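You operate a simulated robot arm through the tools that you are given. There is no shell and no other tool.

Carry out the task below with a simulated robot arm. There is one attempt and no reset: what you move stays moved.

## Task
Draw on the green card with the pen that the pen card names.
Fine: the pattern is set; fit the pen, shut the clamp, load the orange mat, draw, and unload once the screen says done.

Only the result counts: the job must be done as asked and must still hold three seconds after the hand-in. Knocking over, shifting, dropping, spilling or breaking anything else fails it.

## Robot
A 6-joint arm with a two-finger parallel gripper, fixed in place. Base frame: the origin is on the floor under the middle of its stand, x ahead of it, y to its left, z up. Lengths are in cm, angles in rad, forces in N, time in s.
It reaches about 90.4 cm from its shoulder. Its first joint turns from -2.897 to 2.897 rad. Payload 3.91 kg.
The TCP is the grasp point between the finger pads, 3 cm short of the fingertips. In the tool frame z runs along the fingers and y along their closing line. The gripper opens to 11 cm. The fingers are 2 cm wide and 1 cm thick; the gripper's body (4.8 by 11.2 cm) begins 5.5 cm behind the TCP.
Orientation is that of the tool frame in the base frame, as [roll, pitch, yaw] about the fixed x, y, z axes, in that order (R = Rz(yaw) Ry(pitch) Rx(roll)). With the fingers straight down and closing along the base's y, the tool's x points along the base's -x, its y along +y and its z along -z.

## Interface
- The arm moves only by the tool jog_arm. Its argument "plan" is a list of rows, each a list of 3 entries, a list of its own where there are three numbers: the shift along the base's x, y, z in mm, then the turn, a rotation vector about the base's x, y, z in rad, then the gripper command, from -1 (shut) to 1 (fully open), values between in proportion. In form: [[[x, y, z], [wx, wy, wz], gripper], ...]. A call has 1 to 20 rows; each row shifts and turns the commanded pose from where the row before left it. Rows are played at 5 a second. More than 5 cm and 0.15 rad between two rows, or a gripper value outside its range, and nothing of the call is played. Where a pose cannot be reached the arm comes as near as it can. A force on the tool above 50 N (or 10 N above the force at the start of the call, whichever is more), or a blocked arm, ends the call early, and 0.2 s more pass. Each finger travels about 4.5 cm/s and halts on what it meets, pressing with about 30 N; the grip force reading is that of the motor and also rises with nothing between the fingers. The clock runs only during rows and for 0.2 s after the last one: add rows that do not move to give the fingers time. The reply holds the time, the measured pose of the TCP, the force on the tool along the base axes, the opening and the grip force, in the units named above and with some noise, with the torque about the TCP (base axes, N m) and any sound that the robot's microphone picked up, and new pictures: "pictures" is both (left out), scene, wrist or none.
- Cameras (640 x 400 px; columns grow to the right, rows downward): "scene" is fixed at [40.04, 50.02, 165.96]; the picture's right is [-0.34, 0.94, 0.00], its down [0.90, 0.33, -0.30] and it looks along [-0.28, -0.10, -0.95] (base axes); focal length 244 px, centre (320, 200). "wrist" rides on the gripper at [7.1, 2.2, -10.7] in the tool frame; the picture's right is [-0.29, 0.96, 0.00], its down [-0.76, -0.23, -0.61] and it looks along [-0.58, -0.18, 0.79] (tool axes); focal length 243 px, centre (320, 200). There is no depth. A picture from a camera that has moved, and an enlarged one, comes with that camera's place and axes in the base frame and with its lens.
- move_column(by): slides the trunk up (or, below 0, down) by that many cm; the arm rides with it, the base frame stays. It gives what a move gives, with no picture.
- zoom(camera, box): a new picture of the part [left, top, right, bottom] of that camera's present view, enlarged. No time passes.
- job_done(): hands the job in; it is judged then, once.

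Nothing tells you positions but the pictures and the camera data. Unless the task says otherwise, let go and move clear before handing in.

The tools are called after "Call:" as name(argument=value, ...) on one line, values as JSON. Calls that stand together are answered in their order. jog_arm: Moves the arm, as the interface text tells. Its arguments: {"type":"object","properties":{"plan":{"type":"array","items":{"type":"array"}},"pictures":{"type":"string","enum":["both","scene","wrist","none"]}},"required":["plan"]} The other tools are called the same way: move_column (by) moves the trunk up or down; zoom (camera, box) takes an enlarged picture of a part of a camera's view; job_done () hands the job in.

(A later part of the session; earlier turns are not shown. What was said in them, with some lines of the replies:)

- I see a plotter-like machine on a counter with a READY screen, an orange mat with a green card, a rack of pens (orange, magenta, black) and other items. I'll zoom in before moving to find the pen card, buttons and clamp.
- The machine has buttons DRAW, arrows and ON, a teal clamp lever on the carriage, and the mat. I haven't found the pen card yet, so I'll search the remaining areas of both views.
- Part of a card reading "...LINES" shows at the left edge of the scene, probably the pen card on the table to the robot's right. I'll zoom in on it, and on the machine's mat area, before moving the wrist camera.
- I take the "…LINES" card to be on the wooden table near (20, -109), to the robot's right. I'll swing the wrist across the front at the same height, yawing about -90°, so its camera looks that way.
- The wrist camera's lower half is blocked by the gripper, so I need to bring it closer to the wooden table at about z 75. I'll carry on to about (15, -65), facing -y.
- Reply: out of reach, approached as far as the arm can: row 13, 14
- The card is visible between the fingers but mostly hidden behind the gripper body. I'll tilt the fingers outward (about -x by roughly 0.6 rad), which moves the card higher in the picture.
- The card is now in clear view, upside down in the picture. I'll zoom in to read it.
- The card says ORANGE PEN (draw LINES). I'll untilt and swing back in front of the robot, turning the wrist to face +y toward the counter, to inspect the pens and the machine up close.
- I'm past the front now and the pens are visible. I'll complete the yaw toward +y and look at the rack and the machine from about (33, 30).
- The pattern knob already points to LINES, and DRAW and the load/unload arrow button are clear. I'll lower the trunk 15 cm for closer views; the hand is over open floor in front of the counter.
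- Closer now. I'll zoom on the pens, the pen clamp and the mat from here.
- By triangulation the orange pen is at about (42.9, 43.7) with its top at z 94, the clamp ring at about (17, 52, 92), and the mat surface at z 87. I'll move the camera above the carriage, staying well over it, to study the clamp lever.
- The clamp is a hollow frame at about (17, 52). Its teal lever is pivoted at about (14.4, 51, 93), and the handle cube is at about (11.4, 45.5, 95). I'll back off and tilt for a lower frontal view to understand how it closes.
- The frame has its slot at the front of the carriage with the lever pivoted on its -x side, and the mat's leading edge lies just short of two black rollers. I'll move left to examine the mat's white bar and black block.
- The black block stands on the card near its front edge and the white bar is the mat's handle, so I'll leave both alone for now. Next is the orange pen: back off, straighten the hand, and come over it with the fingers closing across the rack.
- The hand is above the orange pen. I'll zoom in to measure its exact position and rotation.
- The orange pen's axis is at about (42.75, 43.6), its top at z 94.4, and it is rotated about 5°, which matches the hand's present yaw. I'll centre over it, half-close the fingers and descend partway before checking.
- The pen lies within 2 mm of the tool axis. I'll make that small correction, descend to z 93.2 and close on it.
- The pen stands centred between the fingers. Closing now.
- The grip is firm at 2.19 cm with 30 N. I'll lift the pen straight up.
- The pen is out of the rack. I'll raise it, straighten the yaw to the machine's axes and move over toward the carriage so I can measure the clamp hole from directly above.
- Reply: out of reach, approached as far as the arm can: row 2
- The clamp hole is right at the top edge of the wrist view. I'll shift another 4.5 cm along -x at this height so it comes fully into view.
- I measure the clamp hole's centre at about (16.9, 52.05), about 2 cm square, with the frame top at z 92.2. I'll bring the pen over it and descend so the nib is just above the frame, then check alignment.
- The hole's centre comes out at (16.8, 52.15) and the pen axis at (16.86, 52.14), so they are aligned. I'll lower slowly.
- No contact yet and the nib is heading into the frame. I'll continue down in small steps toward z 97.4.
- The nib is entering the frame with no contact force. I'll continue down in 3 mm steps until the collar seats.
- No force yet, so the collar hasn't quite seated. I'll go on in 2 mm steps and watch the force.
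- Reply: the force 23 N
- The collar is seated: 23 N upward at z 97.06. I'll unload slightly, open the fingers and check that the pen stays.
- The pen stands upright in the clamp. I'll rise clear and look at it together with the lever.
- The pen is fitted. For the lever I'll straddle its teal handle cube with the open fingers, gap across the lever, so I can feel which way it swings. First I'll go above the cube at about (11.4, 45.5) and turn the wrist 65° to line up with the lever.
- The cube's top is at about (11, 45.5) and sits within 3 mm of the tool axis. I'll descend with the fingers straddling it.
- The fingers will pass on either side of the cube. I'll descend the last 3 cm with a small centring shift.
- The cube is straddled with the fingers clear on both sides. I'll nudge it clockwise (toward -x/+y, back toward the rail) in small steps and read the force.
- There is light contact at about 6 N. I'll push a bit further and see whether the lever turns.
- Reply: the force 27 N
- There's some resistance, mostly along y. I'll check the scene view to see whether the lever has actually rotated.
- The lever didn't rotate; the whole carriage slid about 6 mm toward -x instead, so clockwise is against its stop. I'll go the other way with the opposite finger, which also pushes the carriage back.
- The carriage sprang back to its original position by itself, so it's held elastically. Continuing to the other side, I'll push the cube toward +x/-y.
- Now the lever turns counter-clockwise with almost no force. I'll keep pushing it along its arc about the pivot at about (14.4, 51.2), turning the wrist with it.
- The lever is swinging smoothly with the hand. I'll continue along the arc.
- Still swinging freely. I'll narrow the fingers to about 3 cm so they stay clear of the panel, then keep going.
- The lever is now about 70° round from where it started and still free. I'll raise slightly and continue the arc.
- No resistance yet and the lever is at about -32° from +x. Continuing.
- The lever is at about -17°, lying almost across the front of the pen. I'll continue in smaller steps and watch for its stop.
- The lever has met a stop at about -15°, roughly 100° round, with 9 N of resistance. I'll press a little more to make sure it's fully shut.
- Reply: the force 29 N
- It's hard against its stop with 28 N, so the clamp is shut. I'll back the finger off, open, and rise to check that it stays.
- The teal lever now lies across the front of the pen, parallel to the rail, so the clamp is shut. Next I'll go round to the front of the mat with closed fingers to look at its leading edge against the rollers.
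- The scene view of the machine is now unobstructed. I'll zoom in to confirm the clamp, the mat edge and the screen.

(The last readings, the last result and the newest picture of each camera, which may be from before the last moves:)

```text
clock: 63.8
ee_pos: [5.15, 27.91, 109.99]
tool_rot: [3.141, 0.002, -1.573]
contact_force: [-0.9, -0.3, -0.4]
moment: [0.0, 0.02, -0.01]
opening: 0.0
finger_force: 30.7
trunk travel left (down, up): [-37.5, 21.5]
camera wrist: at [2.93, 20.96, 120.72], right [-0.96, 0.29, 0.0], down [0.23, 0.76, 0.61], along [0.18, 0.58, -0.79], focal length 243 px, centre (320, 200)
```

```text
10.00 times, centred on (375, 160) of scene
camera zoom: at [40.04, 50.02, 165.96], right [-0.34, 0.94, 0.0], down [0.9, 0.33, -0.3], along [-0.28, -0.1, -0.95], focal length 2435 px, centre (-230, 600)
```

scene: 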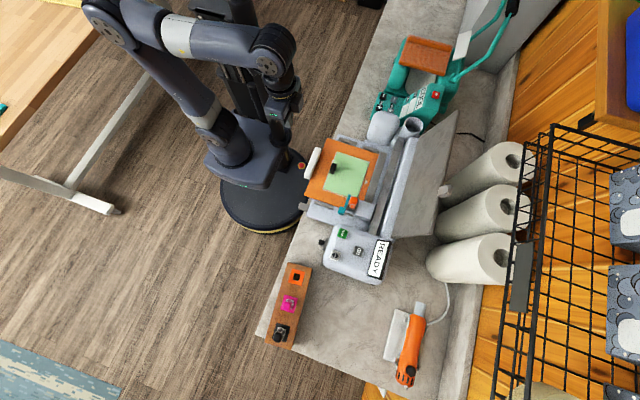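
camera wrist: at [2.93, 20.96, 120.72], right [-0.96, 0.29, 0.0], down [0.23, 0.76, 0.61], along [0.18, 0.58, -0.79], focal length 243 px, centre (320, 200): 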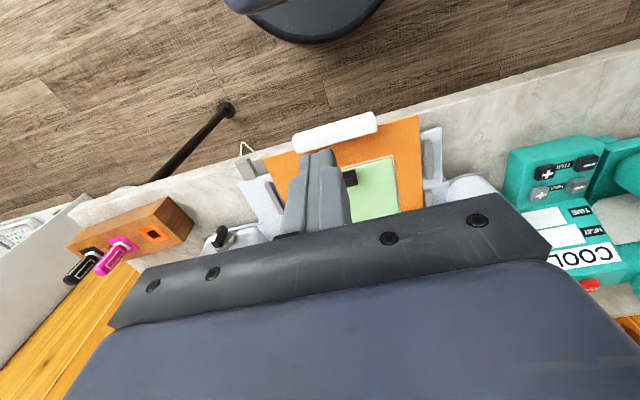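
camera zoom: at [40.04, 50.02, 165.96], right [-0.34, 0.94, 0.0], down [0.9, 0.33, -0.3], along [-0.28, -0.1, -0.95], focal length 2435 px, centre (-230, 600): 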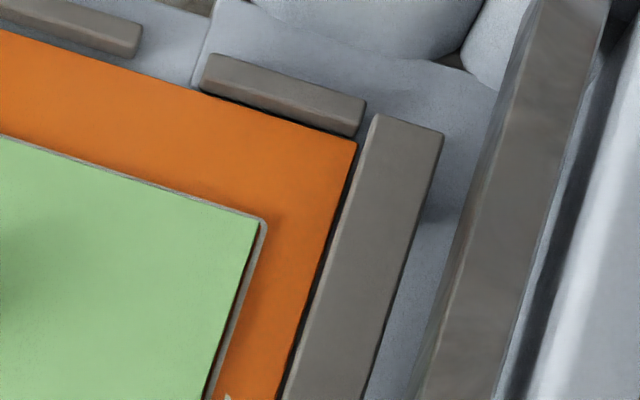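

The clamp and pen look right. The mat's front edge is a few millimetres short of the roller bar, so I'll push it gently in by its white handle. First I'll descend in front of the handle, over open floor.

Call:
jog_arm(plan=[[[0, 0, -40], [0, 0, 0], -1], [[0, 0, -40], [0, 0, 0], -1], [[0, 0, -40], [0, 0, 0], -1], [[0, 0, -40], [0, 0, 0], -1], [[0, 0, -35], [0, 0, 0], -1], [[0, 0, 0], [0, 0, 0], -1]], pictures="both")

Call:
zoom(camera="wrist", box=[200, 100, 460, 250])

Call:
zoom(camera="scene", box=[250, 110, 370, 220])

```text
clock: 65.2
ee_pos: [5.29, 28.17, 90.2]
tool_rot: [3.141, 0.0, -1.571]
contact_force: [0.5, 0.7, 0.7]
moment: [0.06, -0.02, -0.03]
opening: 0.01
finger_force: 29.9
trunk travel left (down, up): [-37.5, 21.5]
camera wrist: at [3.09, 21.0, 100.97], right [-0.96, 0.29, 0.0], down [0.23, 0.76, 0.61], along [0.18, 0.58, -0.79], focal length 243 px, centre (320, 200)
```

scene: 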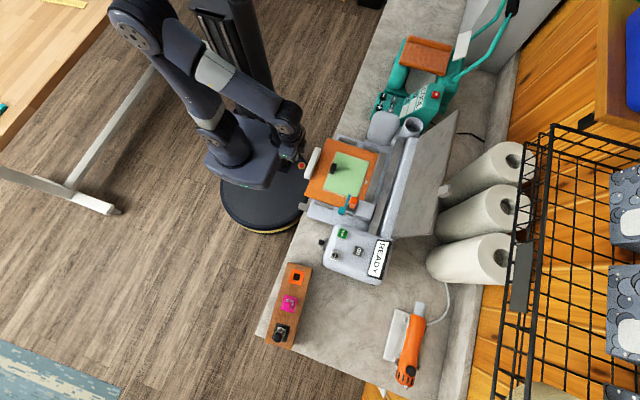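
wrist: 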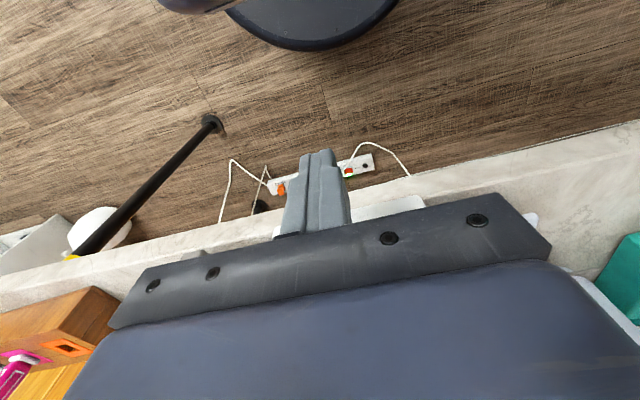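

```text
2.46 times, centred on (330, 175) of wrist
camera zoom: at [3.09, 21.0, 100.97], right [-0.96, 0.29, 0.0], down [0.23, 0.76, 0.61], along [0.18, 0.58, -0.79], focal length 597 px, centre (295, 262)
```

zoom: 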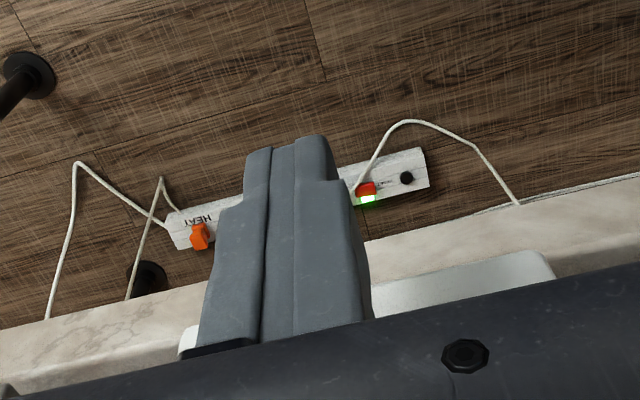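

```text
3.64 times, centred on (310, 165) of scene
camera zoom: at [40.04, 50.02, 165.96], right [-0.34, 0.94, 0.0], down [0.9, 0.33, -0.3], along [-0.28, -0.1, -0.95], focal length 885 px, centre (356, 327)
```

zoom: 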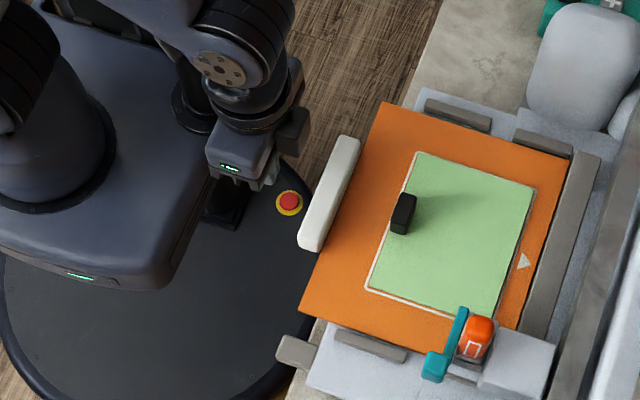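

The fingers are in front of the handle. I'll advance in +y in small steps until I feel contact.

Call:
jog_arm(plan=[[[-2, 5, 0], [0, 0, 0], -1], [[-2, 5, 0], [0, 0, 0], -1], [[0, 5, 0], [0, 0, 0], -1], [[0, 5, 0], [0, 0, 0], -1], [[0, 4, 0], [0, 0, 0], -1], [[0, 0, 0], [0, 0, 0], -1]], pictures="scene")

Call:
zoom(camera="scene", box=[295, 130, 395, 220])

```text
clock: 66.5
ee_pos: [4.76, 30.56, 90.3]
tool_rot: [3.141, 0.001, -1.571]
contact_force: [0.5, -0.2, -0.4]
moment: [0.02, 0.01, -0.02]
opening: 0.0
finger_force: 30.4
trunk travel left (down, up): [-37.5, 21.5]
```

scene: 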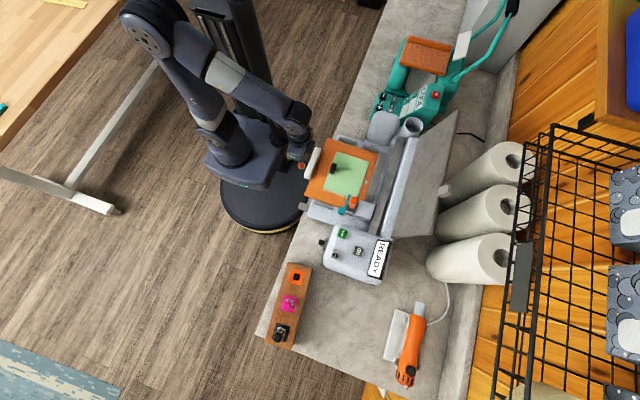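

```text
4.44 times, centred on (345, 175) of scene
camera zoom: at [40.04, 50.02, 165.96], right [-0.34, 0.94, 0.0], down [0.9, 0.33, -0.3], along [-0.28, -0.1, -0.95], focal length 1082 px, centre (209, 311)
```

zoom: 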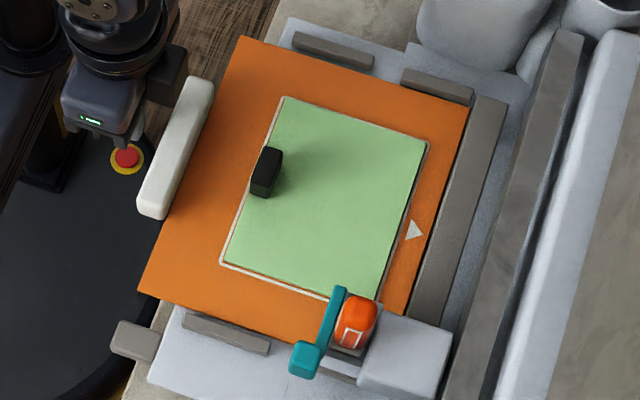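

Call:
jog_arm(plan=[[[0, 4, 0], [0, 0, 0], -1], [[0, 4, 0], [0, 0, 0], -1], [[0, 4, 0], [0, 0, 0], -1], [[0, 3, 0], [0, 0, 0], -1], [[0, 0, 0], [0, 0, 0], -1]], pictures="none")

Call:
zoom(camera="scene", box=[295, 130, 395, 220])

```text
clock: 67.8
ee_pos: [4.62, 31.99, 90.4]
tool_rot: [-3.142, 0.0, -1.57]
contact_force: [-0.7, 0.4, 0.2]
moment: [0.0, -0.01, 0.01]
opening: 0.01
finger_force: 29.4
trunk travel left (down, up): [-37.5, 21.5]
```

```text
4.44 times, centred on (345, 175) of scene
camera zoom: at [40.04, 50.02, 165.96], right [-0.34, 0.94, 0.0], down [0.9, 0.33, -0.3], along [-0.28, -0.1, -0.95], focal length 1082 px, centre (209, 311)
```

zoom: 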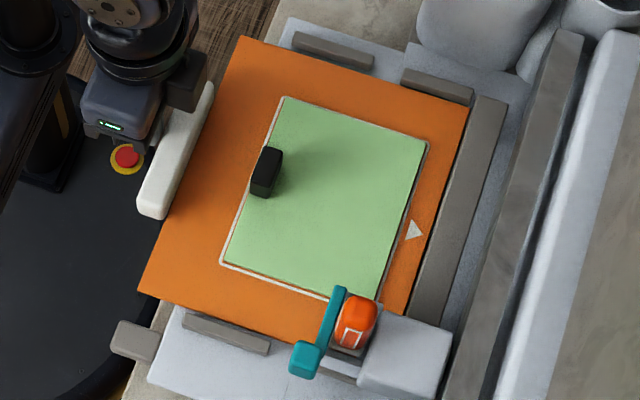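

Call:
zoom(camera="wrist", box=[220, 100, 440, 240])

Call:
zoom(camera="scene", box=[300, 135, 340, 185])

```text
2.86 times, centred on (330, 170) of wrist
camera zoom: at [2.49, 24.91, 101.1], right [-0.96, 0.29, 0.0], down [0.23, 0.76, 0.61], along [0.18, 0.58, -0.79], focal length 693 px, centre (291, 286)
```

zoom: 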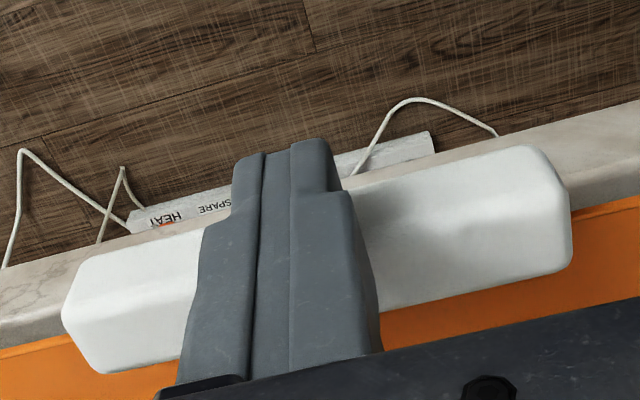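

```text
8.00 times, centred on (320, 160) of scene
camera zoom: at [40.04, 50.02, 165.96], right [-0.34, 0.94, 0.0], down [0.9, 0.33, -0.3], along [-0.28, -0.1, -0.95], focal length 1948 px, centre (320, 520)
```

zoom: 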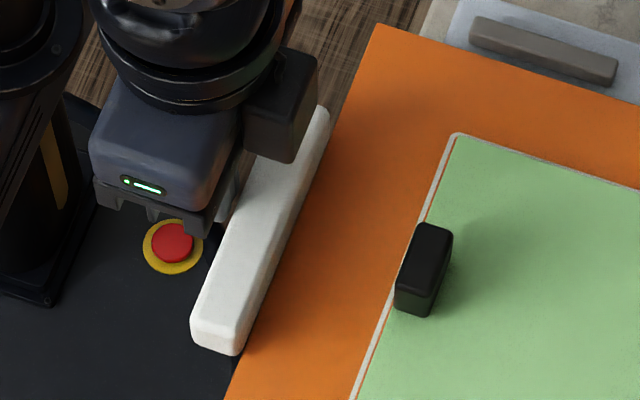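

The fingertips are just short of the bar. I'll continue in 3 mm steps.

Call:
jog_arm(plan=[[[0, 3, -3], [0, 0, 0], -1], [[0, 3, -3], [0, 0, 0], -1], [[0, 3, 0], [0, 0, 0], -1], [[0, 3, 0], [0, 0, 0], -1], [[0, 0, 0], [0, 0, 0], -1]], pictures="none")

Call:
zoom(camera="scene", box=[295, 130, 395, 220])

```text
clock: 69.0
ee_pos: [4.63, 32.48, 89.7]
tool_rot: [-3.141, -0.014, -1.571]
contact_force: [0.7, -47.5, 11.0]
moment: [-0.57, 0.04, -0.03]
opening: 0.0
finger_force: 29.9
trunk travel left (down, up): [-37.5, 21.5]
```

```text
4.44 times, centred on (345, 175) of scene
camera zoom: at [40.04, 50.02, 165.96], right [-0.34, 0.94, 0.0], down [0.9, 0.33, -0.3], along [-0.28, -0.1, -0.95], focal length 1082 px, centre (209, 311)
```

zoom: 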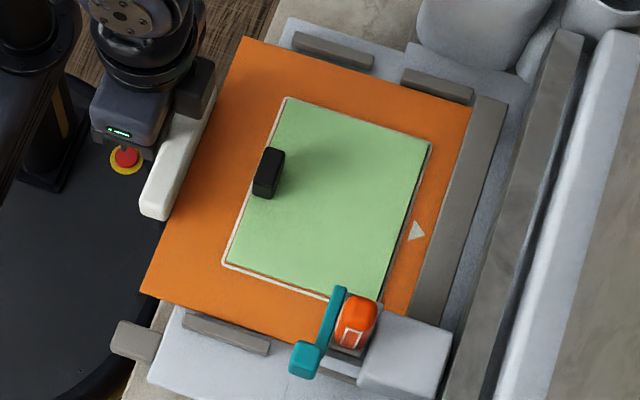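

The mat moved about 2–3 mm and is now firm against the rollers. I'll back off at once and rise.

Call:
jog_arm(plan=[[[0, -10, 0], [0, 0, 0], -1], [[0, -20, 0], [0, 0, 0], -1], [[0, -20, 10], [0, 0, 0], -1], [[0, 0, 40], [0, 0, 0], -1], [[0, 0, 50], [0, 0, 0], -1], [[0, 0, 50], [0, 0, 0], -1], [[0, 0, 0], [0, 0, 0], -1]], pictures="scene")

Call:
zoom(camera="scene", box=[310, 130, 410, 220])

Call:
zoom(camera="scene", box=[310, 215, 400, 290])

```text
clock: 70.5
ee_pos: [4.83, 28.05, 104.9]
tool_rot: [-3.142, 0.0, -1.573]
contact_force: [0.5, 0.0, 0.9]
moment: [0.01, -0.03, -0.01]
opening: 0.0
finger_force: 30.3
trunk travel left (down, up): [-37.5, 21.5]
```

scene: 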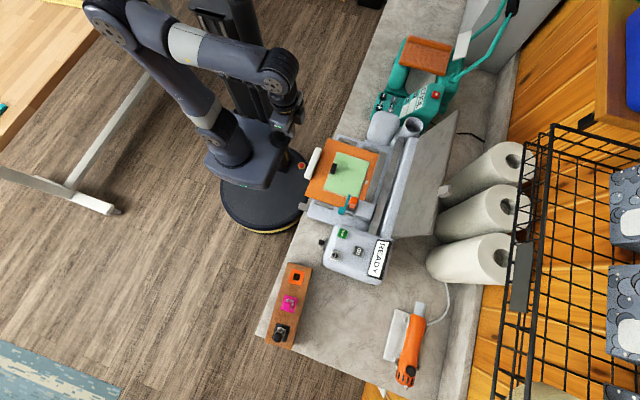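

```text
4.44 times, centred on (360, 175) of scene
camera zoom: at [40.04, 50.02, 165.96], right [-0.34, 0.94, 0.0], down [0.9, 0.33, -0.3], along [-0.28, -0.1, -0.95], focal length 1082 px, centre (142, 311)
```

zoom: 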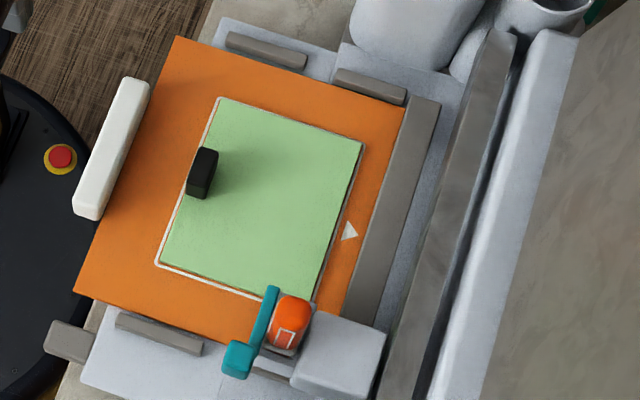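

```text
5.33 times, centred on (355, 252) of scene
camera zoom: at [40.04, 50.02, 165.96], right [-0.34, 0.94, 0.0], down [0.9, 0.33, -0.3], along [-0.28, -0.1, -0.95], focal length 1299 px, centre (133, -80)
```

zoom: 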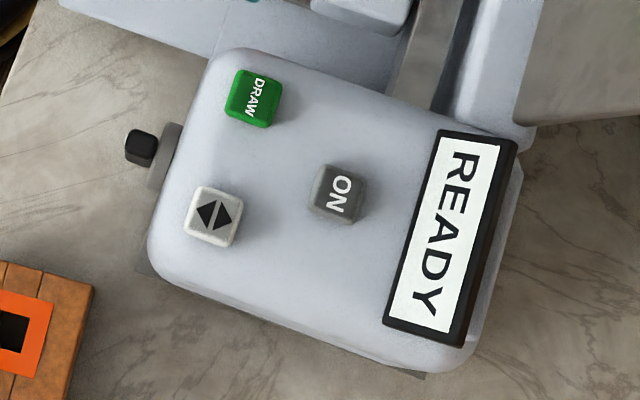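

The mat now touches the roller bar evenly and the screen still says READY. I triangulate the load/unload arrow button at about (33.6, 52.2, 98) and DRAW at about (27.2, 52.2, 98). I'll move the closed fingers above the arrow button.

Call:
jog_arm(plan=[[[28, 10, 5], [0, 0, 0], -1], [[28, 10, 5], [0, 0, 0], -1], [[28, 20, 0], [0, 0, 0], -1], [[28, 25, 0], [0, 0, 0], -1], [[28, 25, 0], [0, 0, 0], -1], [[28, 25, 0], [0, 0, 0], -1], [[28, 25, 0], [0, 0, 0], -1], [[28, 25, 0], [0, 0, 0], -1], [[28, 25, 0], [0, 0, 0], -1], [[28, 25, 0], [0, 0, 0], -1], [[8, 20, 0], [0, 0, 0], -1], [[0, 0, 0], [0, 0, 0], -1]], pictures="both")

Call:
zoom(camera="wrist", box=[220, 60, 440, 240])

```text
clock: 73.2
ee_pos: [33.52, 51.79, 105.68]
tool_rot: [3.142, -0.001, -1.57]
contact_force: [0.3, 0.2, 0.6]
moment: [0.0, 0.01, -0.01]
opening: 0.01
finger_force: 30.7
trunk travel left (down, up): [-37.5, 21.5]
camera wrist: at [31.44, 44.7, 116.47], right [-0.96, 0.29, 0.0], down [0.23, 0.76, 0.61], along [0.18, 0.58, -0.79], focal length 243 px, centre (320, 200)
```

scene: 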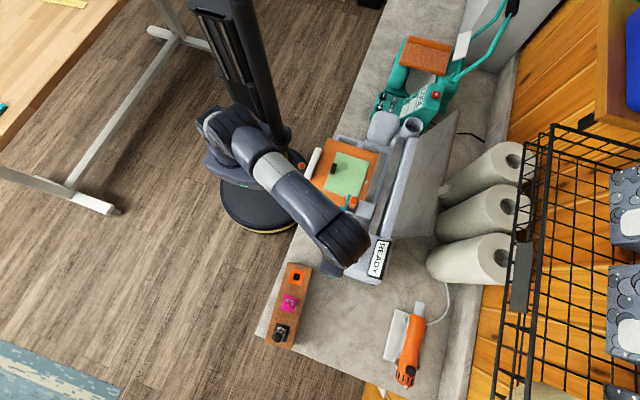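
wrist: 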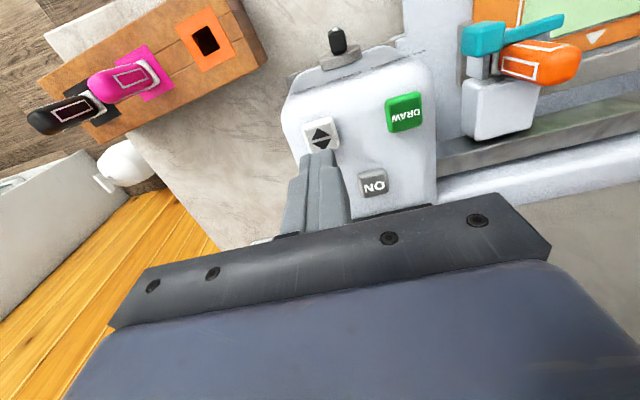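

```text
2.22 times, centred on (330, 150) of wrist
camera zoom: at [31.44, 44.7, 116.47], right [-0.96, 0.29, 0.0], down [0.23, 0.76, 0.61], along [0.18, 0.58, -0.79], focal length 539 px, centre (298, 311)
```

zoom: 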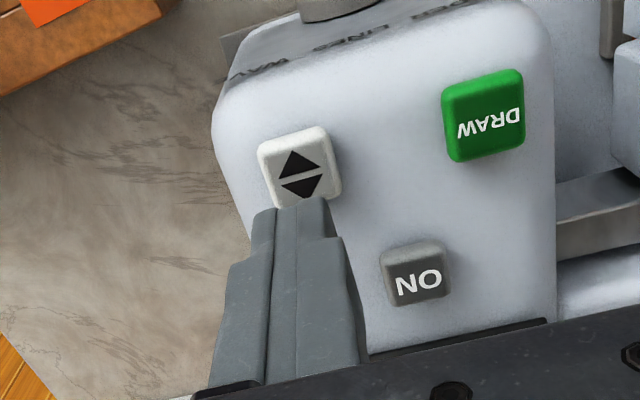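

The button's face centre is at (33.7, 52.1), nearly under the fingertips. I'll centre and lower to just above it.

Call:
jog_arm(plan=[[[2, 3, -12], [0, 0, 0], -1], [[0, 0, -12], [0, 0, 0], -1], [[0, 0, -10], [0, 0, 0], -1], [[0, 0, -5], [0, 0, 0], -1], [[0, 0, 0], [0, 0, 0], -1]], pictures="wrist")

Call:
zoom(camera="wrist", box=[240, 100, 440, 250])

```text
clock: 74.3
ee_pos: [33.66, 52.01, 101.89]
tool_rot: [3.14, 0.0, -1.572]
contact_force: [-0.6, 0.2, -0.9]
moment: [0.02, 0.01, -0.01]
opening: 0.01
finger_force: 30.1
trunk travel left (down, up): [-37.5, 21.5]
camera wrist: at [31.48, 44.97, 112.65], right [-0.96, 0.29, 0.0], down [0.23, 0.76, 0.61], along [0.18, 0.58, -0.79], focal length 243 px, centre (320, 200)
```

wrist: 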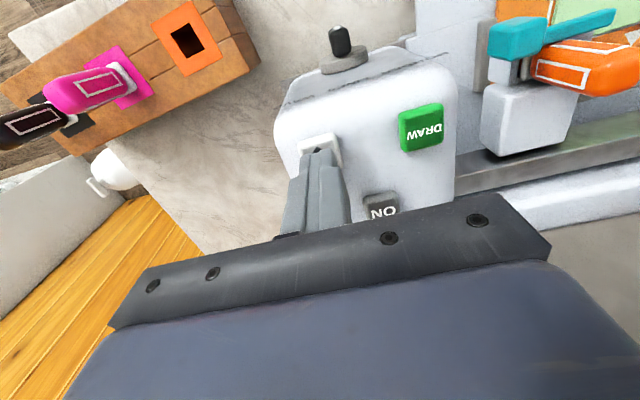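

```text
2.67 times, centred on (340, 175) of wrist
camera zoom: at [31.48, 44.97, 112.65], right [-0.96, 0.29, 0.0], down [0.23, 0.76, 0.61], along [0.18, 0.58, -0.79], focal length 647 px, centre (267, 267)
```

zoom: 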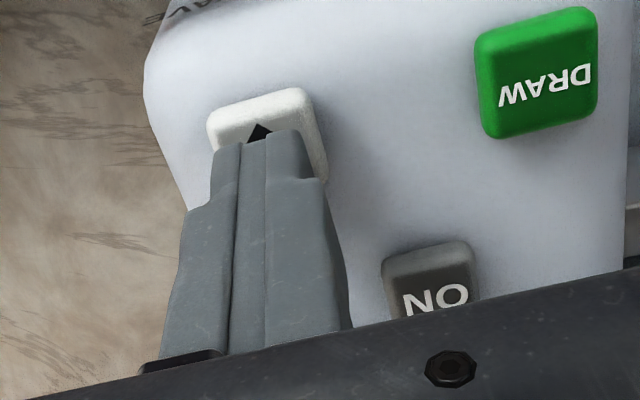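

The fingertips are right over the arrow button. Pressing in small steps.

Call:
jog_arm(plan=[[[0, 0, -3], [0, 0, 0], -1], [[0, 0, -3], [0, 0, 0], -1], [[0, 0, -2], [0, 0, 0], -1], [[0, 0, -2], [0, 0, 0], -1]], pictures="none")

Call:
zoom(camera="scene", box=[310, 130, 400, 290])

```text
clock: 75.3
ee_pos: [33.68, 52.0, 100.96]
tool_rot: [3.141, 0.004, -1.572]
contact_force: [1.4, 1.4, 10.1]
moment: [-0.01, -0.07, 0.02]
opening: 0.01
finger_force: 30.0
trunk travel left (down, up): [-37.5, 21.5]
heard: click
```

```text
2.50 times, centred on (355, 210) of scene
camera zoom: at [40.04, 50.02, 165.96], right [-0.34, 0.94, 0.0], down [0.9, 0.33, -0.3], along [-0.28, -0.1, -0.95], focal length 609 px, centre (232, 175)
```

zoom: 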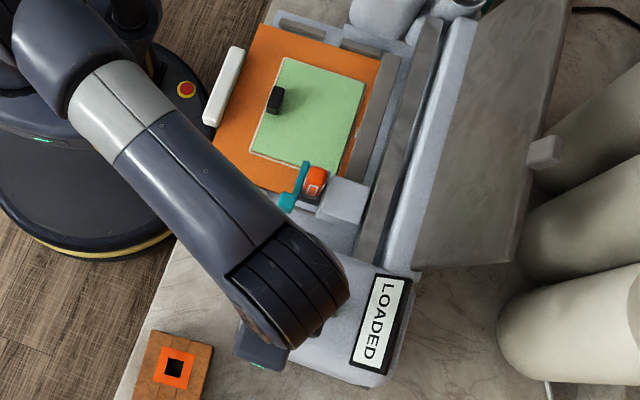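

I heard a click and the screen now says LOADED. I'll rise and move over to the DRAW button at (27.15, 52.15).

Call:
jog_arm(plan=[[[0, 0, 15], [0, 0, 0], -1], [[0, 0, 20], [0, 0, 0], -1], [[-20, 0, 0], [0, 0, 0], -1], [[-22, 1, 0], [0, 0, 0], -1], [[-23, 1, 0], [0, 0, 0], -1], [[0, 0, 0], [0, 0, 0], -1]], pictures="both")

Call:
zoom(camera="wrist", box=[220, 60, 460, 240])

Call:
zoom(camera="scene", box=[310, 130, 400, 290])

```text
clock: 76.8
ee_pos: [27.05, 51.97, 104.39]
tool_rot: [3.141, -0.001, -1.571]
contact_force: [0.4, -0.4, 0.5]
moment: [0.02, -0.03, -0.01]
opening: 0.0
finger_force: 30.0
trunk travel left (down, up): [-37.5, 21.5]
camera wrist: at [24.86, 44.98, 115.15], right [-0.96, 0.29, 0.0], down [0.23, 0.76, 0.61], along [0.18, 0.58, -0.79], focal length 243 px, centre (320, 200)
```

scene: 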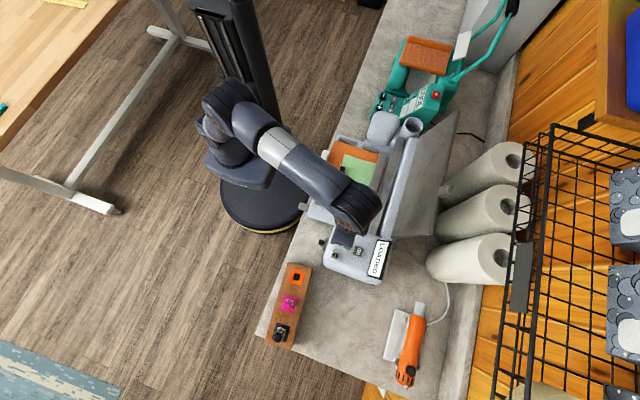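
wrist: 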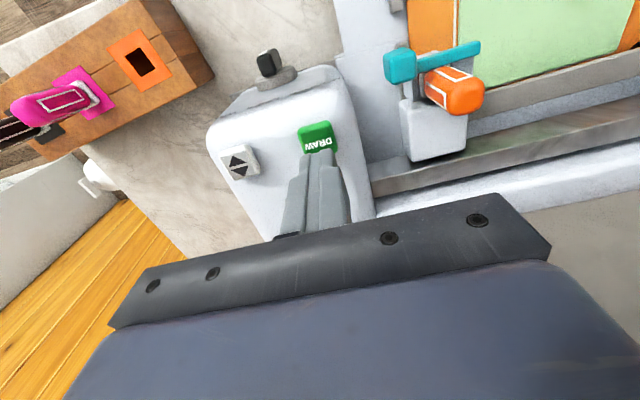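

```text
2.22 times, centred on (340, 150) of wrist
camera zoom: at [24.86, 44.98, 115.15], right [-0.96, 0.29, 0.0], down [0.23, 0.76, 0.61], along [0.18, 0.58, -0.79], focal length 539 px, centre (276, 311)
```

zoom: 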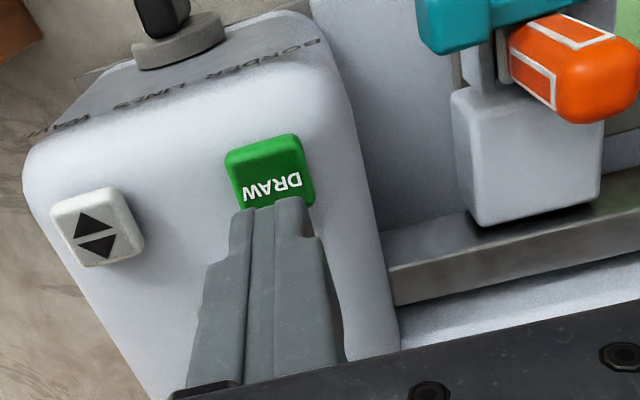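

```text
2.50 times, centred on (355, 210) of scene
camera zoom: at [40.04, 50.02, 165.96], right [-0.34, 0.94, 0.0], down [0.9, 0.33, -0.3], along [-0.28, -0.1, -0.95], focal length 609 px, centre (232, 175)
```

zoom: 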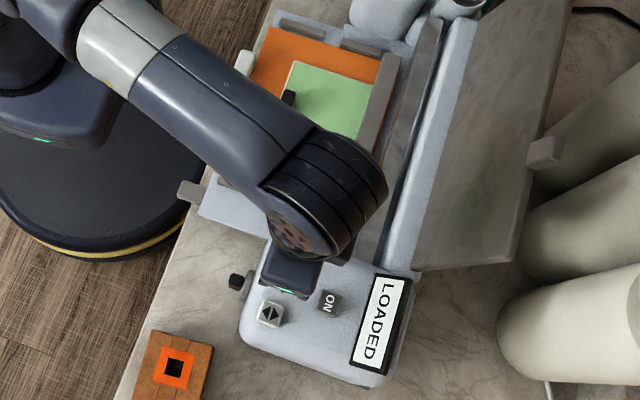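

The mat was drawn in, and the fingertips are over DRAW. I'll make a small correction and press.

Call:
jog_arm(plan=[[[2, 1, -12], [0, 0, 0], -1], [[0, 0, -10], [0, 0, 0], -1], [[0, 0, -5], [0, 0, 0], -1], [[0, 0, -3], [0, 0, 0], -1], [[0, 0, -2], [0, 0, 0], -1], [[0, 0, -2], [0, 0, 0], -1]], pictures="none")

Call:
zoom(camera="scene", box=[310, 130, 400, 290])

```text
clock: 78.2
ee_pos: [27.34, 52.3, 101.14]
tool_rot: [-3.14, 0.003, -1.571]
contact_force: [0.0, 0.4, 5.6]
moment: [-0.03, 0.03, 0.0]
opening: 0.0
finger_force: 30.3
trunk travel left (down, up): [-37.5, 21.5]
heard: click
```

```text
2.50 times, centred on (355, 210) of scene
camera zoom: at [40.04, 50.02, 165.96], right [-0.34, 0.94, 0.0], down [0.9, 0.33, -0.3], along [-0.28, -0.1, -0.95], focal length 609 px, centre (232, 175)
```

zoom: 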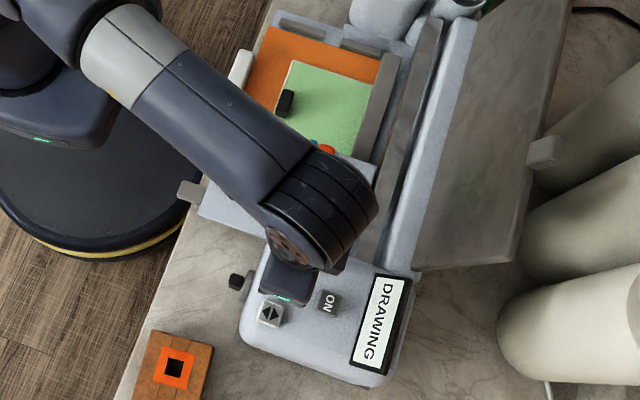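

The machine clicked and shows DRAWING. I'll lift off, hover over the arrow button clear of the carriage, and watch the screen.

Call:
jog_arm(plan=[[[0, 0, 15], [0, 0, 0], -1], [[0, 0, 15], [0, 0, 0], -1], [[21, 0, 0], [0, 0, 0], -1], [[21, 0, 0], [0, 0, 0], -1], [[21, -1, 0], [0, 0, 0], -1], [[0, 0, 0], [0, 0, 0], -1], [[0, 0, 0], [0, 0, 0], -1], [[0, 0, 0], [0, 0, 0], -1], [[0, 0, 0], [0, 0, 0], -1], [[0, 0, 0], [0, 0, 0], -1]], pictures="none")

Call:
zoom(camera="scene", box=[310, 130, 400, 290])

Call:
zoom(camera="wrist", box=[220, 0, 640, 240])

```text
clock: 80.3
ee_pos: [33.77, 52.22, 103.86]
tool_rot: [-3.14, 0.001, -1.571]
contact_force: [0.3, 0.0, 0.7]
moment: [-0.02, 0.0, 0.04]
opening: 0.0
finger_force: 29.6
trunk travel left (down, up): [-37.5, 21.5]
```

```text
2.50 times, centred on (355, 210) of scene
camera zoom: at [40.04, 50.02, 165.96], right [-0.34, 0.94, 0.0], down [0.9, 0.33, -0.3], along [-0.28, -0.1, -0.95], focal length 609 px, centre (232, 175)
```

zoom: 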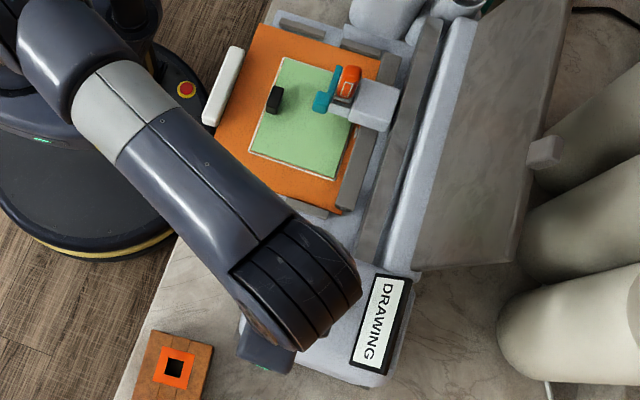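

```text
1.52 times, centred on (430, 120) of wrist
camera zoom: at [31.5, 45.2, 114.71], right [-0.96, 0.29, 0.0], down [0.23, 0.76, 0.61], along [0.18, 0.58, -0.79], focal length 370 px, centre (152, 322)
```

zoom: 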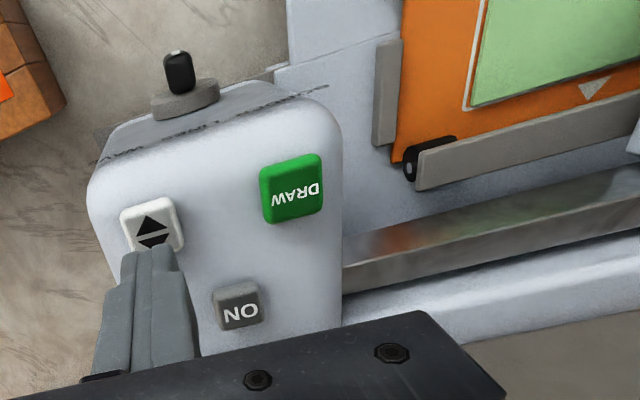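

The carriage is drawing. I'll wait in place and keep checking the screen for DONE.

Call:
jog_arm(plan=[[[0, 0, 0], [0, 0, 0], -1], [[0, 0, 0], [0, 0, 0], -1], [[0, 0, 0], [0, 0, 0], -1], [[0, 0, 0], [0, 0, 0], -1], [[0, 0, 0], [0, 0, 0], -1], [[0, 0, 0], [0, 0, 0], -1], [[0, 0, 0], [0, 0, 0], -1], [[0, 0, 0], [0, 0, 0], -1], [[0, 0, 0], [0, 0, 0], -1], [[0, 0, 0], [0, 0, 0], -1]], pictures="none")

Call:
zoom(camera="scene", box=[310, 130, 400, 290])

```text
clock: 82.5
ee_pos: [33.63, 52.27, 103.95]
tool_rot: [-3.141, 0.0, -1.571]
contact_force: [-0.5, -0.2, -0.2]
moment: [0.0, 0.0, 0.01]
opening: 0.0
finger_force: 29.6
trunk travel left (down, up): [-37.5, 21.5]
```

```text
2.50 times, centred on (355, 210) of scene
camera zoom: at [40.04, 50.02, 165.96], right [-0.34, 0.94, 0.0], down [0.9, 0.33, -0.3], along [-0.28, -0.1, -0.95], focal length 609 px, centre (232, 175)
```

zoom: 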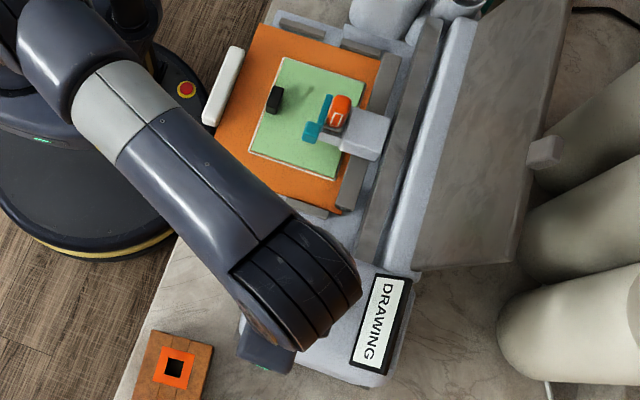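

Call:
jog_arm(plan=[[[0, 0, 0], [0, 0, 0], -1], [[0, 0, 0], [0, 0, 0], -1], [[0, 0, 0], [0, 0, 0], -1], [[0, 0, 0], [0, 0, 0], -1], [[0, 0, 0], [0, 0, 0], -1], [[0, 0, 0], [0, 0, 0], -1], [[0, 0, 0], [0, 0, 0], -1], [[0, 0, 0], [0, 0, 0], -1], [[0, 0, 0], [0, 0, 0], -1], [[0, 0, 0], [0, 0, 0], -1], [[0, 0, 0], [0, 0, 0], -1], [[0, 0, 0], [0, 0, 0], -1], [[0, 0, 0], [0, 0, 0], -1], [[0, 0, 0], [0, 0, 0], -1], [[0, 0, 0], [0, 0, 0], -1]], pictures="none")

Call:
zoom(camera="scene", box=[310, 130, 400, 290])

```text
clock: 85.8
ee_pos: [33.7, 52.24, 103.91]
tool_rot: [-3.141, 0.0, -1.571]
contact_force: [0.1, -0.9, -0.7]
moment: [0.01, 0.01, -0.01]
opening: 0.0
finger_force: 30.0
trunk travel left (down, up): [-37.5, 21.5]
```

```text
2.50 times, centred on (355, 210) of scene
camera zoom: at [40.04, 50.02, 165.96], right [-0.34, 0.94, 0.0], down [0.9, 0.33, -0.3], along [-0.28, -0.1, -0.95], focal length 609 px, centre (232, 175)
```

zoom: 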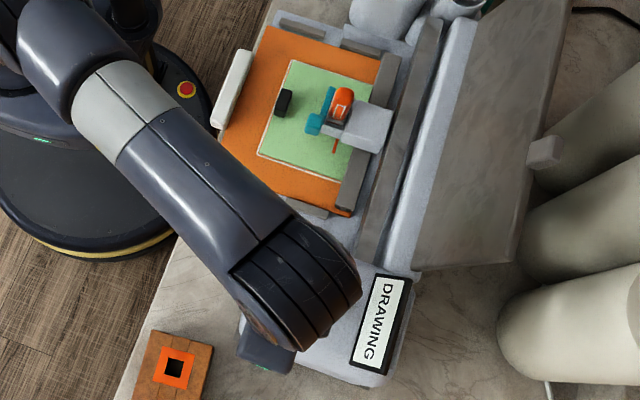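

An orange line is appearing on the card. I'll keep waiting while it draws.

Call:
jog_arm(plan=[[[0, 0, 0], [0, 0, 0], -1], [[0, 0, 0], [0, 0, 0], -1], [[0, 0, 0], [0, 0, 0], -1], [[0, 0, 0], [0, 0, 0], -1], [[0, 0, 0], [0, 0, 0], -1], [[0, 0, 0], [0, 0, 0], -1], [[0, 0, 0], [0, 0, 0], -1], [[0, 0, 0], [0, 0, 0], -1], [[0, 0, 0], [0, 0, 0], -1], [[0, 0, 0], [0, 0, 0], -1], [[0, 0, 0], [0, 0, 0], -1], [[0, 0, 0], [0, 0, 0], -1], [[0, 0, 0], [0, 0, 0], -1], [[0, 0, 0], [0, 0, 0], -1], [[0, 0, 0], [0, 0, 0], -1], [[0, 0, 0], [0, 0, 0], -1], [[0, 0, 0], [0, 0, 0], -1], [[0, 0, 0], [0, 0, 0], -1], [[0, 0, 0], [0, 0, 0], -1], [[0, 0, 0], [0, 0, 0], -1]], pictures="none")

Call:
zoom(camera="scene", box=[310, 130, 400, 290])

```text
clock: 90.0
ee_pos: [33.56, 52.24, 103.95]
tool_rot: [-3.141, 0.0, -1.571]
contact_force: [0.4, 0.7, -0.1]
moment: [-0.03, -0.02, -0.01]
opening: 0.0
finger_force: 30.2
trunk travel left (down, up): [-37.5, 21.5]
```

```text
2.50 times, centred on (355, 210) of scene
camera zoom: at [40.04, 50.02, 165.96], right [-0.34, 0.94, 0.0], down [0.9, 0.33, -0.3], along [-0.28, -0.1, -0.95], focal length 609 px, centre (232, 175)
```

zoom: 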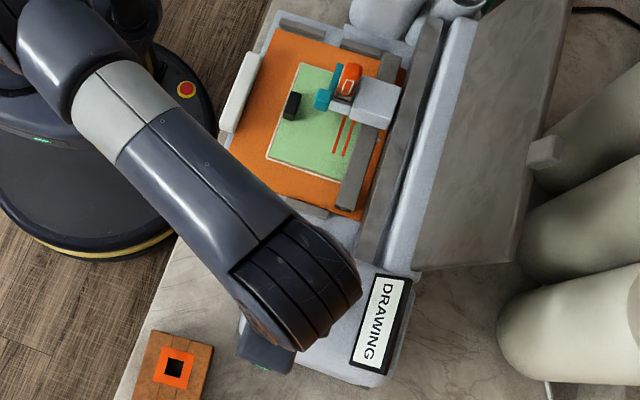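

Two lines are drawn and it's still DRAWING. I'll keep waiting.

Call:
jog_arm(plan=[[[0, 0, 0], [0, 0, 0], -1], [[0, 0, 0], [0, 0, 0], -1], [[0, 0, 0], [0, 0, 0], -1], [[0, 0, 0], [0, 0, 0], -1], [[0, 0, 0], [0, 0, 0], -1], [[0, 0, 0], [0, 0, 0], -1], [[0, 0, 0], [0, 0, 0], -1], [[0, 0, 0], [0, 0, 0], -1], [[0, 0, 0], [0, 0, 0], -1], [[0, 0, 0], [0, 0, 0], -1], [[0, 0, 0], [0, 0, 0], -1], [[0, 0, 0], [0, 0, 0], -1], [[0, 0, 0], [0, 0, 0], -1], [[0, 0, 0], [0, 0, 0], -1], [[0, 0, 0], [0, 0, 0], -1], [[0, 0, 0], [0, 0, 0], -1], [[0, 0, 0], [0, 0, 0], -1], [[0, 0, 0], [0, 0, 0], -1], [[0, 0, 0], [0, 0, 0], -1], [[0, 0, 0], [0, 0, 0], -1]], pictures="none")

Call:
zoom(camera="scene", box=[310, 130, 400, 290])

```text
clock: 94.2
ee_pos: [33.66, 52.24, 103.96]
tool_rot: [-3.141, -0.001, -1.571]
contact_force: [0.5, 0.1, -0.3]
moment: [0.03, 0.0, 0.0]
opening: 0.0
finger_force: 29.8
trunk travel left (down, up): [-37.5, 21.5]
```

```text
2.50 times, centred on (355, 210) of scene
camera zoom: at [40.04, 50.02, 165.96], right [-0.34, 0.94, 0.0], down [0.9, 0.33, -0.3], along [-0.28, -0.1, -0.95], focal length 609 px, centre (232, 175)
```

zoom: 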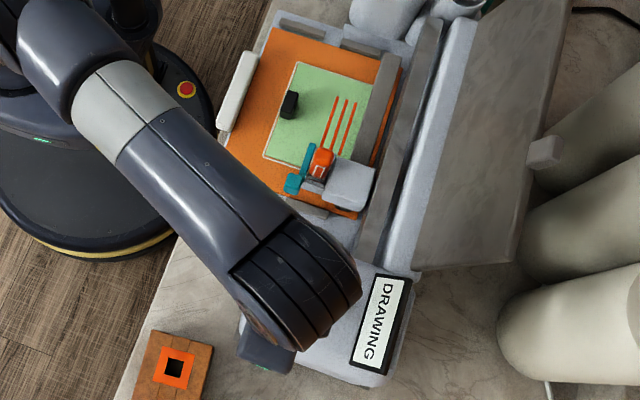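

Three orange lines are on the card and the carriage is heading home. I'll wait a little longer for DONE.

Call:
jog_arm(plan=[[[0, 0, 0], [0, 0, 0], -1], [[0, 0, 0], [0, 0, 0], -1], [[0, 0, 0], [0, 0, 0], -1], [[0, 0, 0], [0, 0, 0], -1], [[0, 0, 0], [0, 0, 0], -1], [[0, 0, 0], [0, 0, 0], -1], [[0, 0, 0], [0, 0, 0], -1], [[0, 0, 0], [0, 0, 0], -1], [[0, 0, 0], [0, 0, 0], -1], [[0, 0, 0], [0, 0, 0], -1]], pictures="none")

Call:
zoom(camera="scene", box=[310, 130, 400, 290])

```text
clock: 96.3
ee_pos: [33.66, 52.31, 103.85]
tool_rot: [3.14, -0.002, -1.569]
contact_force: [0.0, -0.3, 0.3]
moment: [-0.01, -0.01, -0.02]
opening: 0.0
finger_force: 30.0
trunk travel left (down, up): [-37.5, 21.5]
```

```text
2.50 times, centred on (355, 210) of scene
camera zoom: at [40.04, 50.02, 165.96], right [-0.34, 0.94, 0.0], down [0.9, 0.33, -0.3], along [-0.28, -0.1, -0.95], focal length 609 px, centre (232, 175)
```

zoom: 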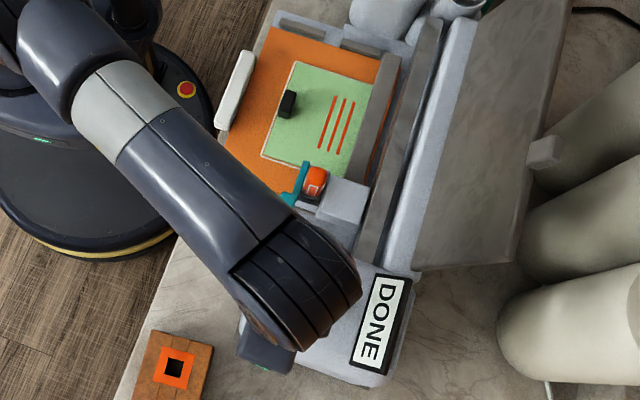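

The screen says DONE. I'll press the arrow button again to unload.

Call:
jog_arm(plan=[[[0, -2, -10], [0, 0, 0], -1], [[0, 0, -10], [0, 0, 0], -1], [[0, 0, -3], [0, 0, 0], -1], [[0, 0, -3], [0, 0, 0], -1], [[0, 0, -2], [0, 0, 0], -1], [[0, 0, -2], [0, 0, 0], -1]], pictures="none")

Call:
zoom(camera="scene", box=[310, 130, 400, 290])

```text
clock: 97.8
ee_pos: [33.68, 51.94, 101.1]
tool_rot: [-3.139, 0.001, -1.571]
contact_force: [1.1, -1.1, 6.3]
moment: [-0.03, -0.01, 0.0]
opening: 0.01
finger_force: 29.9
trunk travel left (down, up): [-37.5, 21.5]
heard: click
```

```text
2.50 times, centred on (355, 210) of scene
camera zoom: at [40.04, 50.02, 165.96], right [-0.34, 0.94, 0.0], down [0.9, 0.33, -0.3], along [-0.28, -0.1, -0.95], focal length 609 px, centre (232, 175)
```

zoom: 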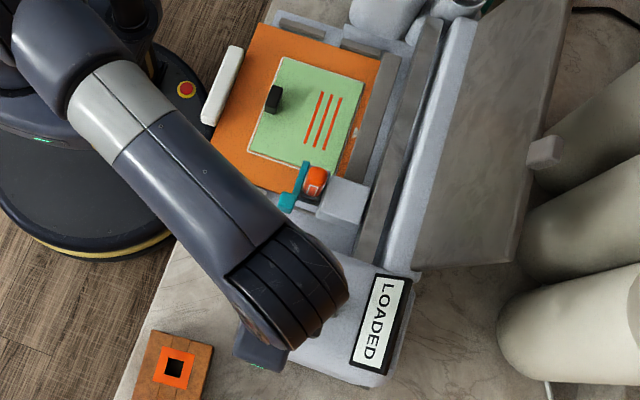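

I heard a click and the mat has moved back out, but the screen shows LOADED for now. I'll release the button, rise and look again.

Call:
jog_arm(plan=[[[0, 0, 15], [0, 0, 0], -1], [[0, 0, 15], [0, 0, 0], -1], [[0, 0, 0], [0, 0, 0], -1], [[0, 0, 0], [0, 0, 0], -1], [[0, 0, 0], [0, 0, 0], -1], [[0, 0, 0], [0, 0, 0], -1]], pictures="none")

Call:
zoom(camera="scene", box=[310, 130, 400, 290])

```text
clock: 99.2
ee_pos: [33.69, 52.04, 104.01]
tool_rot: [3.141, 0.001, -1.572]
contact_force: [-0.1, 0.2, 0.6]
moment: [-0.02, 0.01, 0.01]
opening: 0.03
finger_force: 29.8
trunk travel left (down, up): [-37.5, 21.5]
```

```text
2.50 times, centred on (355, 210) of scene
camera zoom: at [40.04, 50.02, 165.96], right [-0.34, 0.94, 0.0], down [0.9, 0.33, -0.3], along [-0.28, -0.1, -0.95], focal length 609 px, centre (232, 175)
```

zoom: 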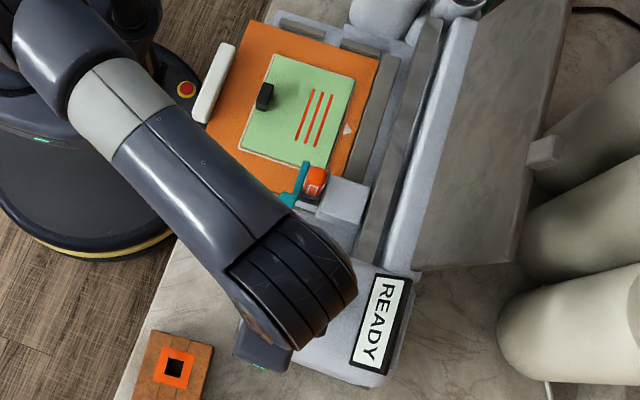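

The screen is back to READY and the mat is out with three orange lines on the green card. I'll move the arm clear and check everything before handing in.

Call:
jog_arm(plan=[[[0, -10, 20], [0, 0, 0], -1], [[0, -30, 20], [0, 0, 0], -1], [[0, -40, 10], [0, 0, 0], -1], [[0, -45, 0], [0, 0, 0], -1], [[0, -45, 0], [0, 0, 0], -1], [[0, -45, 0], [0, 0, 0], 0], [[0, -45, 0], [0, 0, 0], 0], [[0, -20, 0], [0, 0, 0], 0], [[0, 0, 0], [0, 0, 0], 0], [[0, 0, 0], [0, 0, 0], 0], [[0, 0, 0], [0, 0, 0], 0], [[0, 0, 0], [0, 0, 0], 0]], pictures="both")

Call:
zoom(camera="scene", box=[300, 130, 400, 220])

Call:
zoom(camera="scene", box=[260, 215, 400, 350])

```text
clock: 101.8
ee_pos: [33.59, 23.87, 109.02]
tool_rot: [-3.141, 0.001, -1.57]
contact_force: [-0.2, 0.1, 0.0]
moment: [0.01, -0.01, -0.01]
opening: 5.53
finger_force: 0.0
trunk travel left (down, up): [-37.5, 21.5]
camera wrist: at [31.47, 16.81, 119.76], right [-0.96, 0.29, 0.0], down [0.23, 0.76, 0.61], along [0.18, 0.58, -0.79], focal length 243 px, centre (320, 200)
```

scene: 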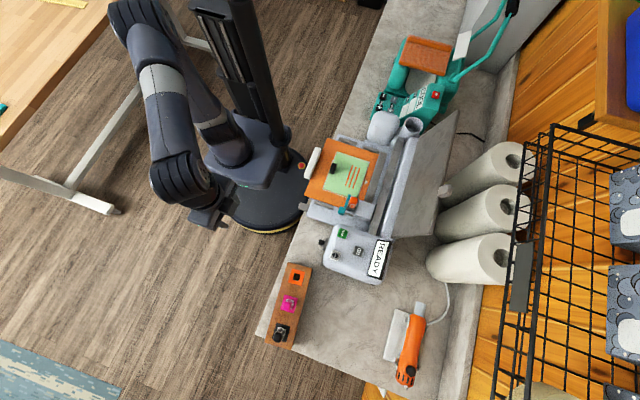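
wrist: 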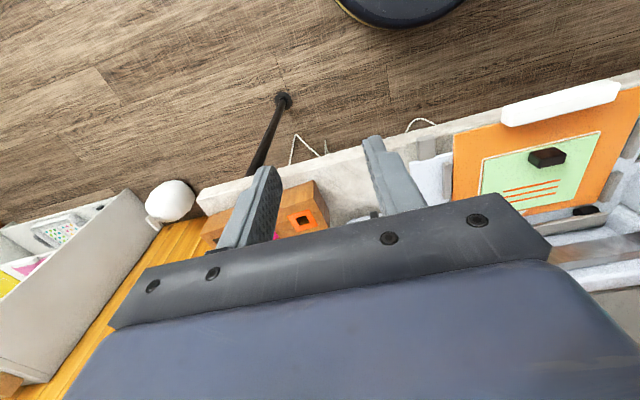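

```text
4.44 times, centred on (350, 175) of scene
camera zoom: at [40.04, 50.02, 165.96], right [-0.34, 0.94, 0.0], down [0.9, 0.33, -0.3], along [-0.28, -0.1, -0.95], focal length 1082 px, centre (187, 311)
```

zoom: 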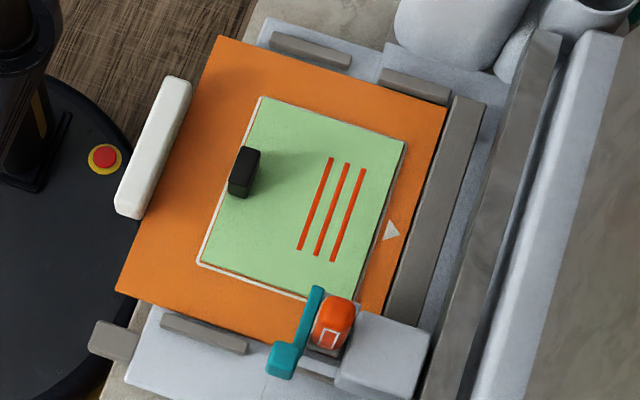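

```text
2.96 times, centred on (330, 282) of scene
camera zoom: at [40.04, 50.02, 165.96], right [-0.34, 0.94, 0.0], down [0.9, 0.33, -0.3], along [-0.28, -0.1, -0.95], focal length 721 px, centre (290, -44)
```

zoom: 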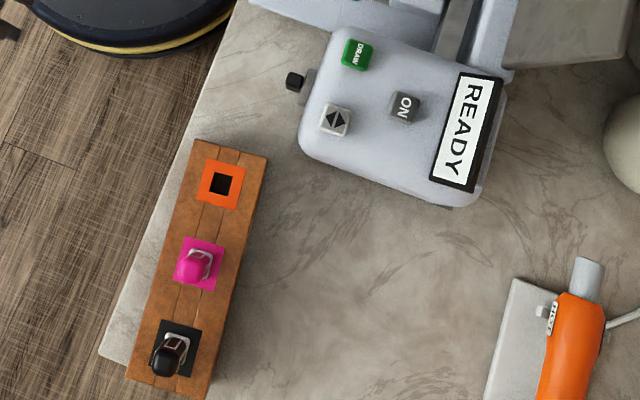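

The green card has three orange lines, the mat is unloaded at its start position, the screen shows READY, the other pens are untouched and the arm is clear. I'm handing in the job.

Call:
job_done()

```text
The job is handed in.
```

The pen card named the orange pen and a lines pattern. The green card now has three orange lines drawn on it, and I've handed the job in.

- **Fit and draw:** I fitted the orange pen, shut the clamp, pushed the orange mat up to the rollers and loaded it. I then ran the drawing until the screen said DONE.
- **Unload:** I pressed the arrow button again. The mat came back out and the screen returned to READY.
- **At hand-in:** The pen is still in the machine with the clamp shut, since you didn't ask for it back in the rack. The other two pens are where they were, and the arm was let go and clear.
- **Clamp:** My first push on the lever went the wrong way and slid the carriage about 6 mm along its rail. It sprang back to its original position by itself, and the lever then shut normally the other way.
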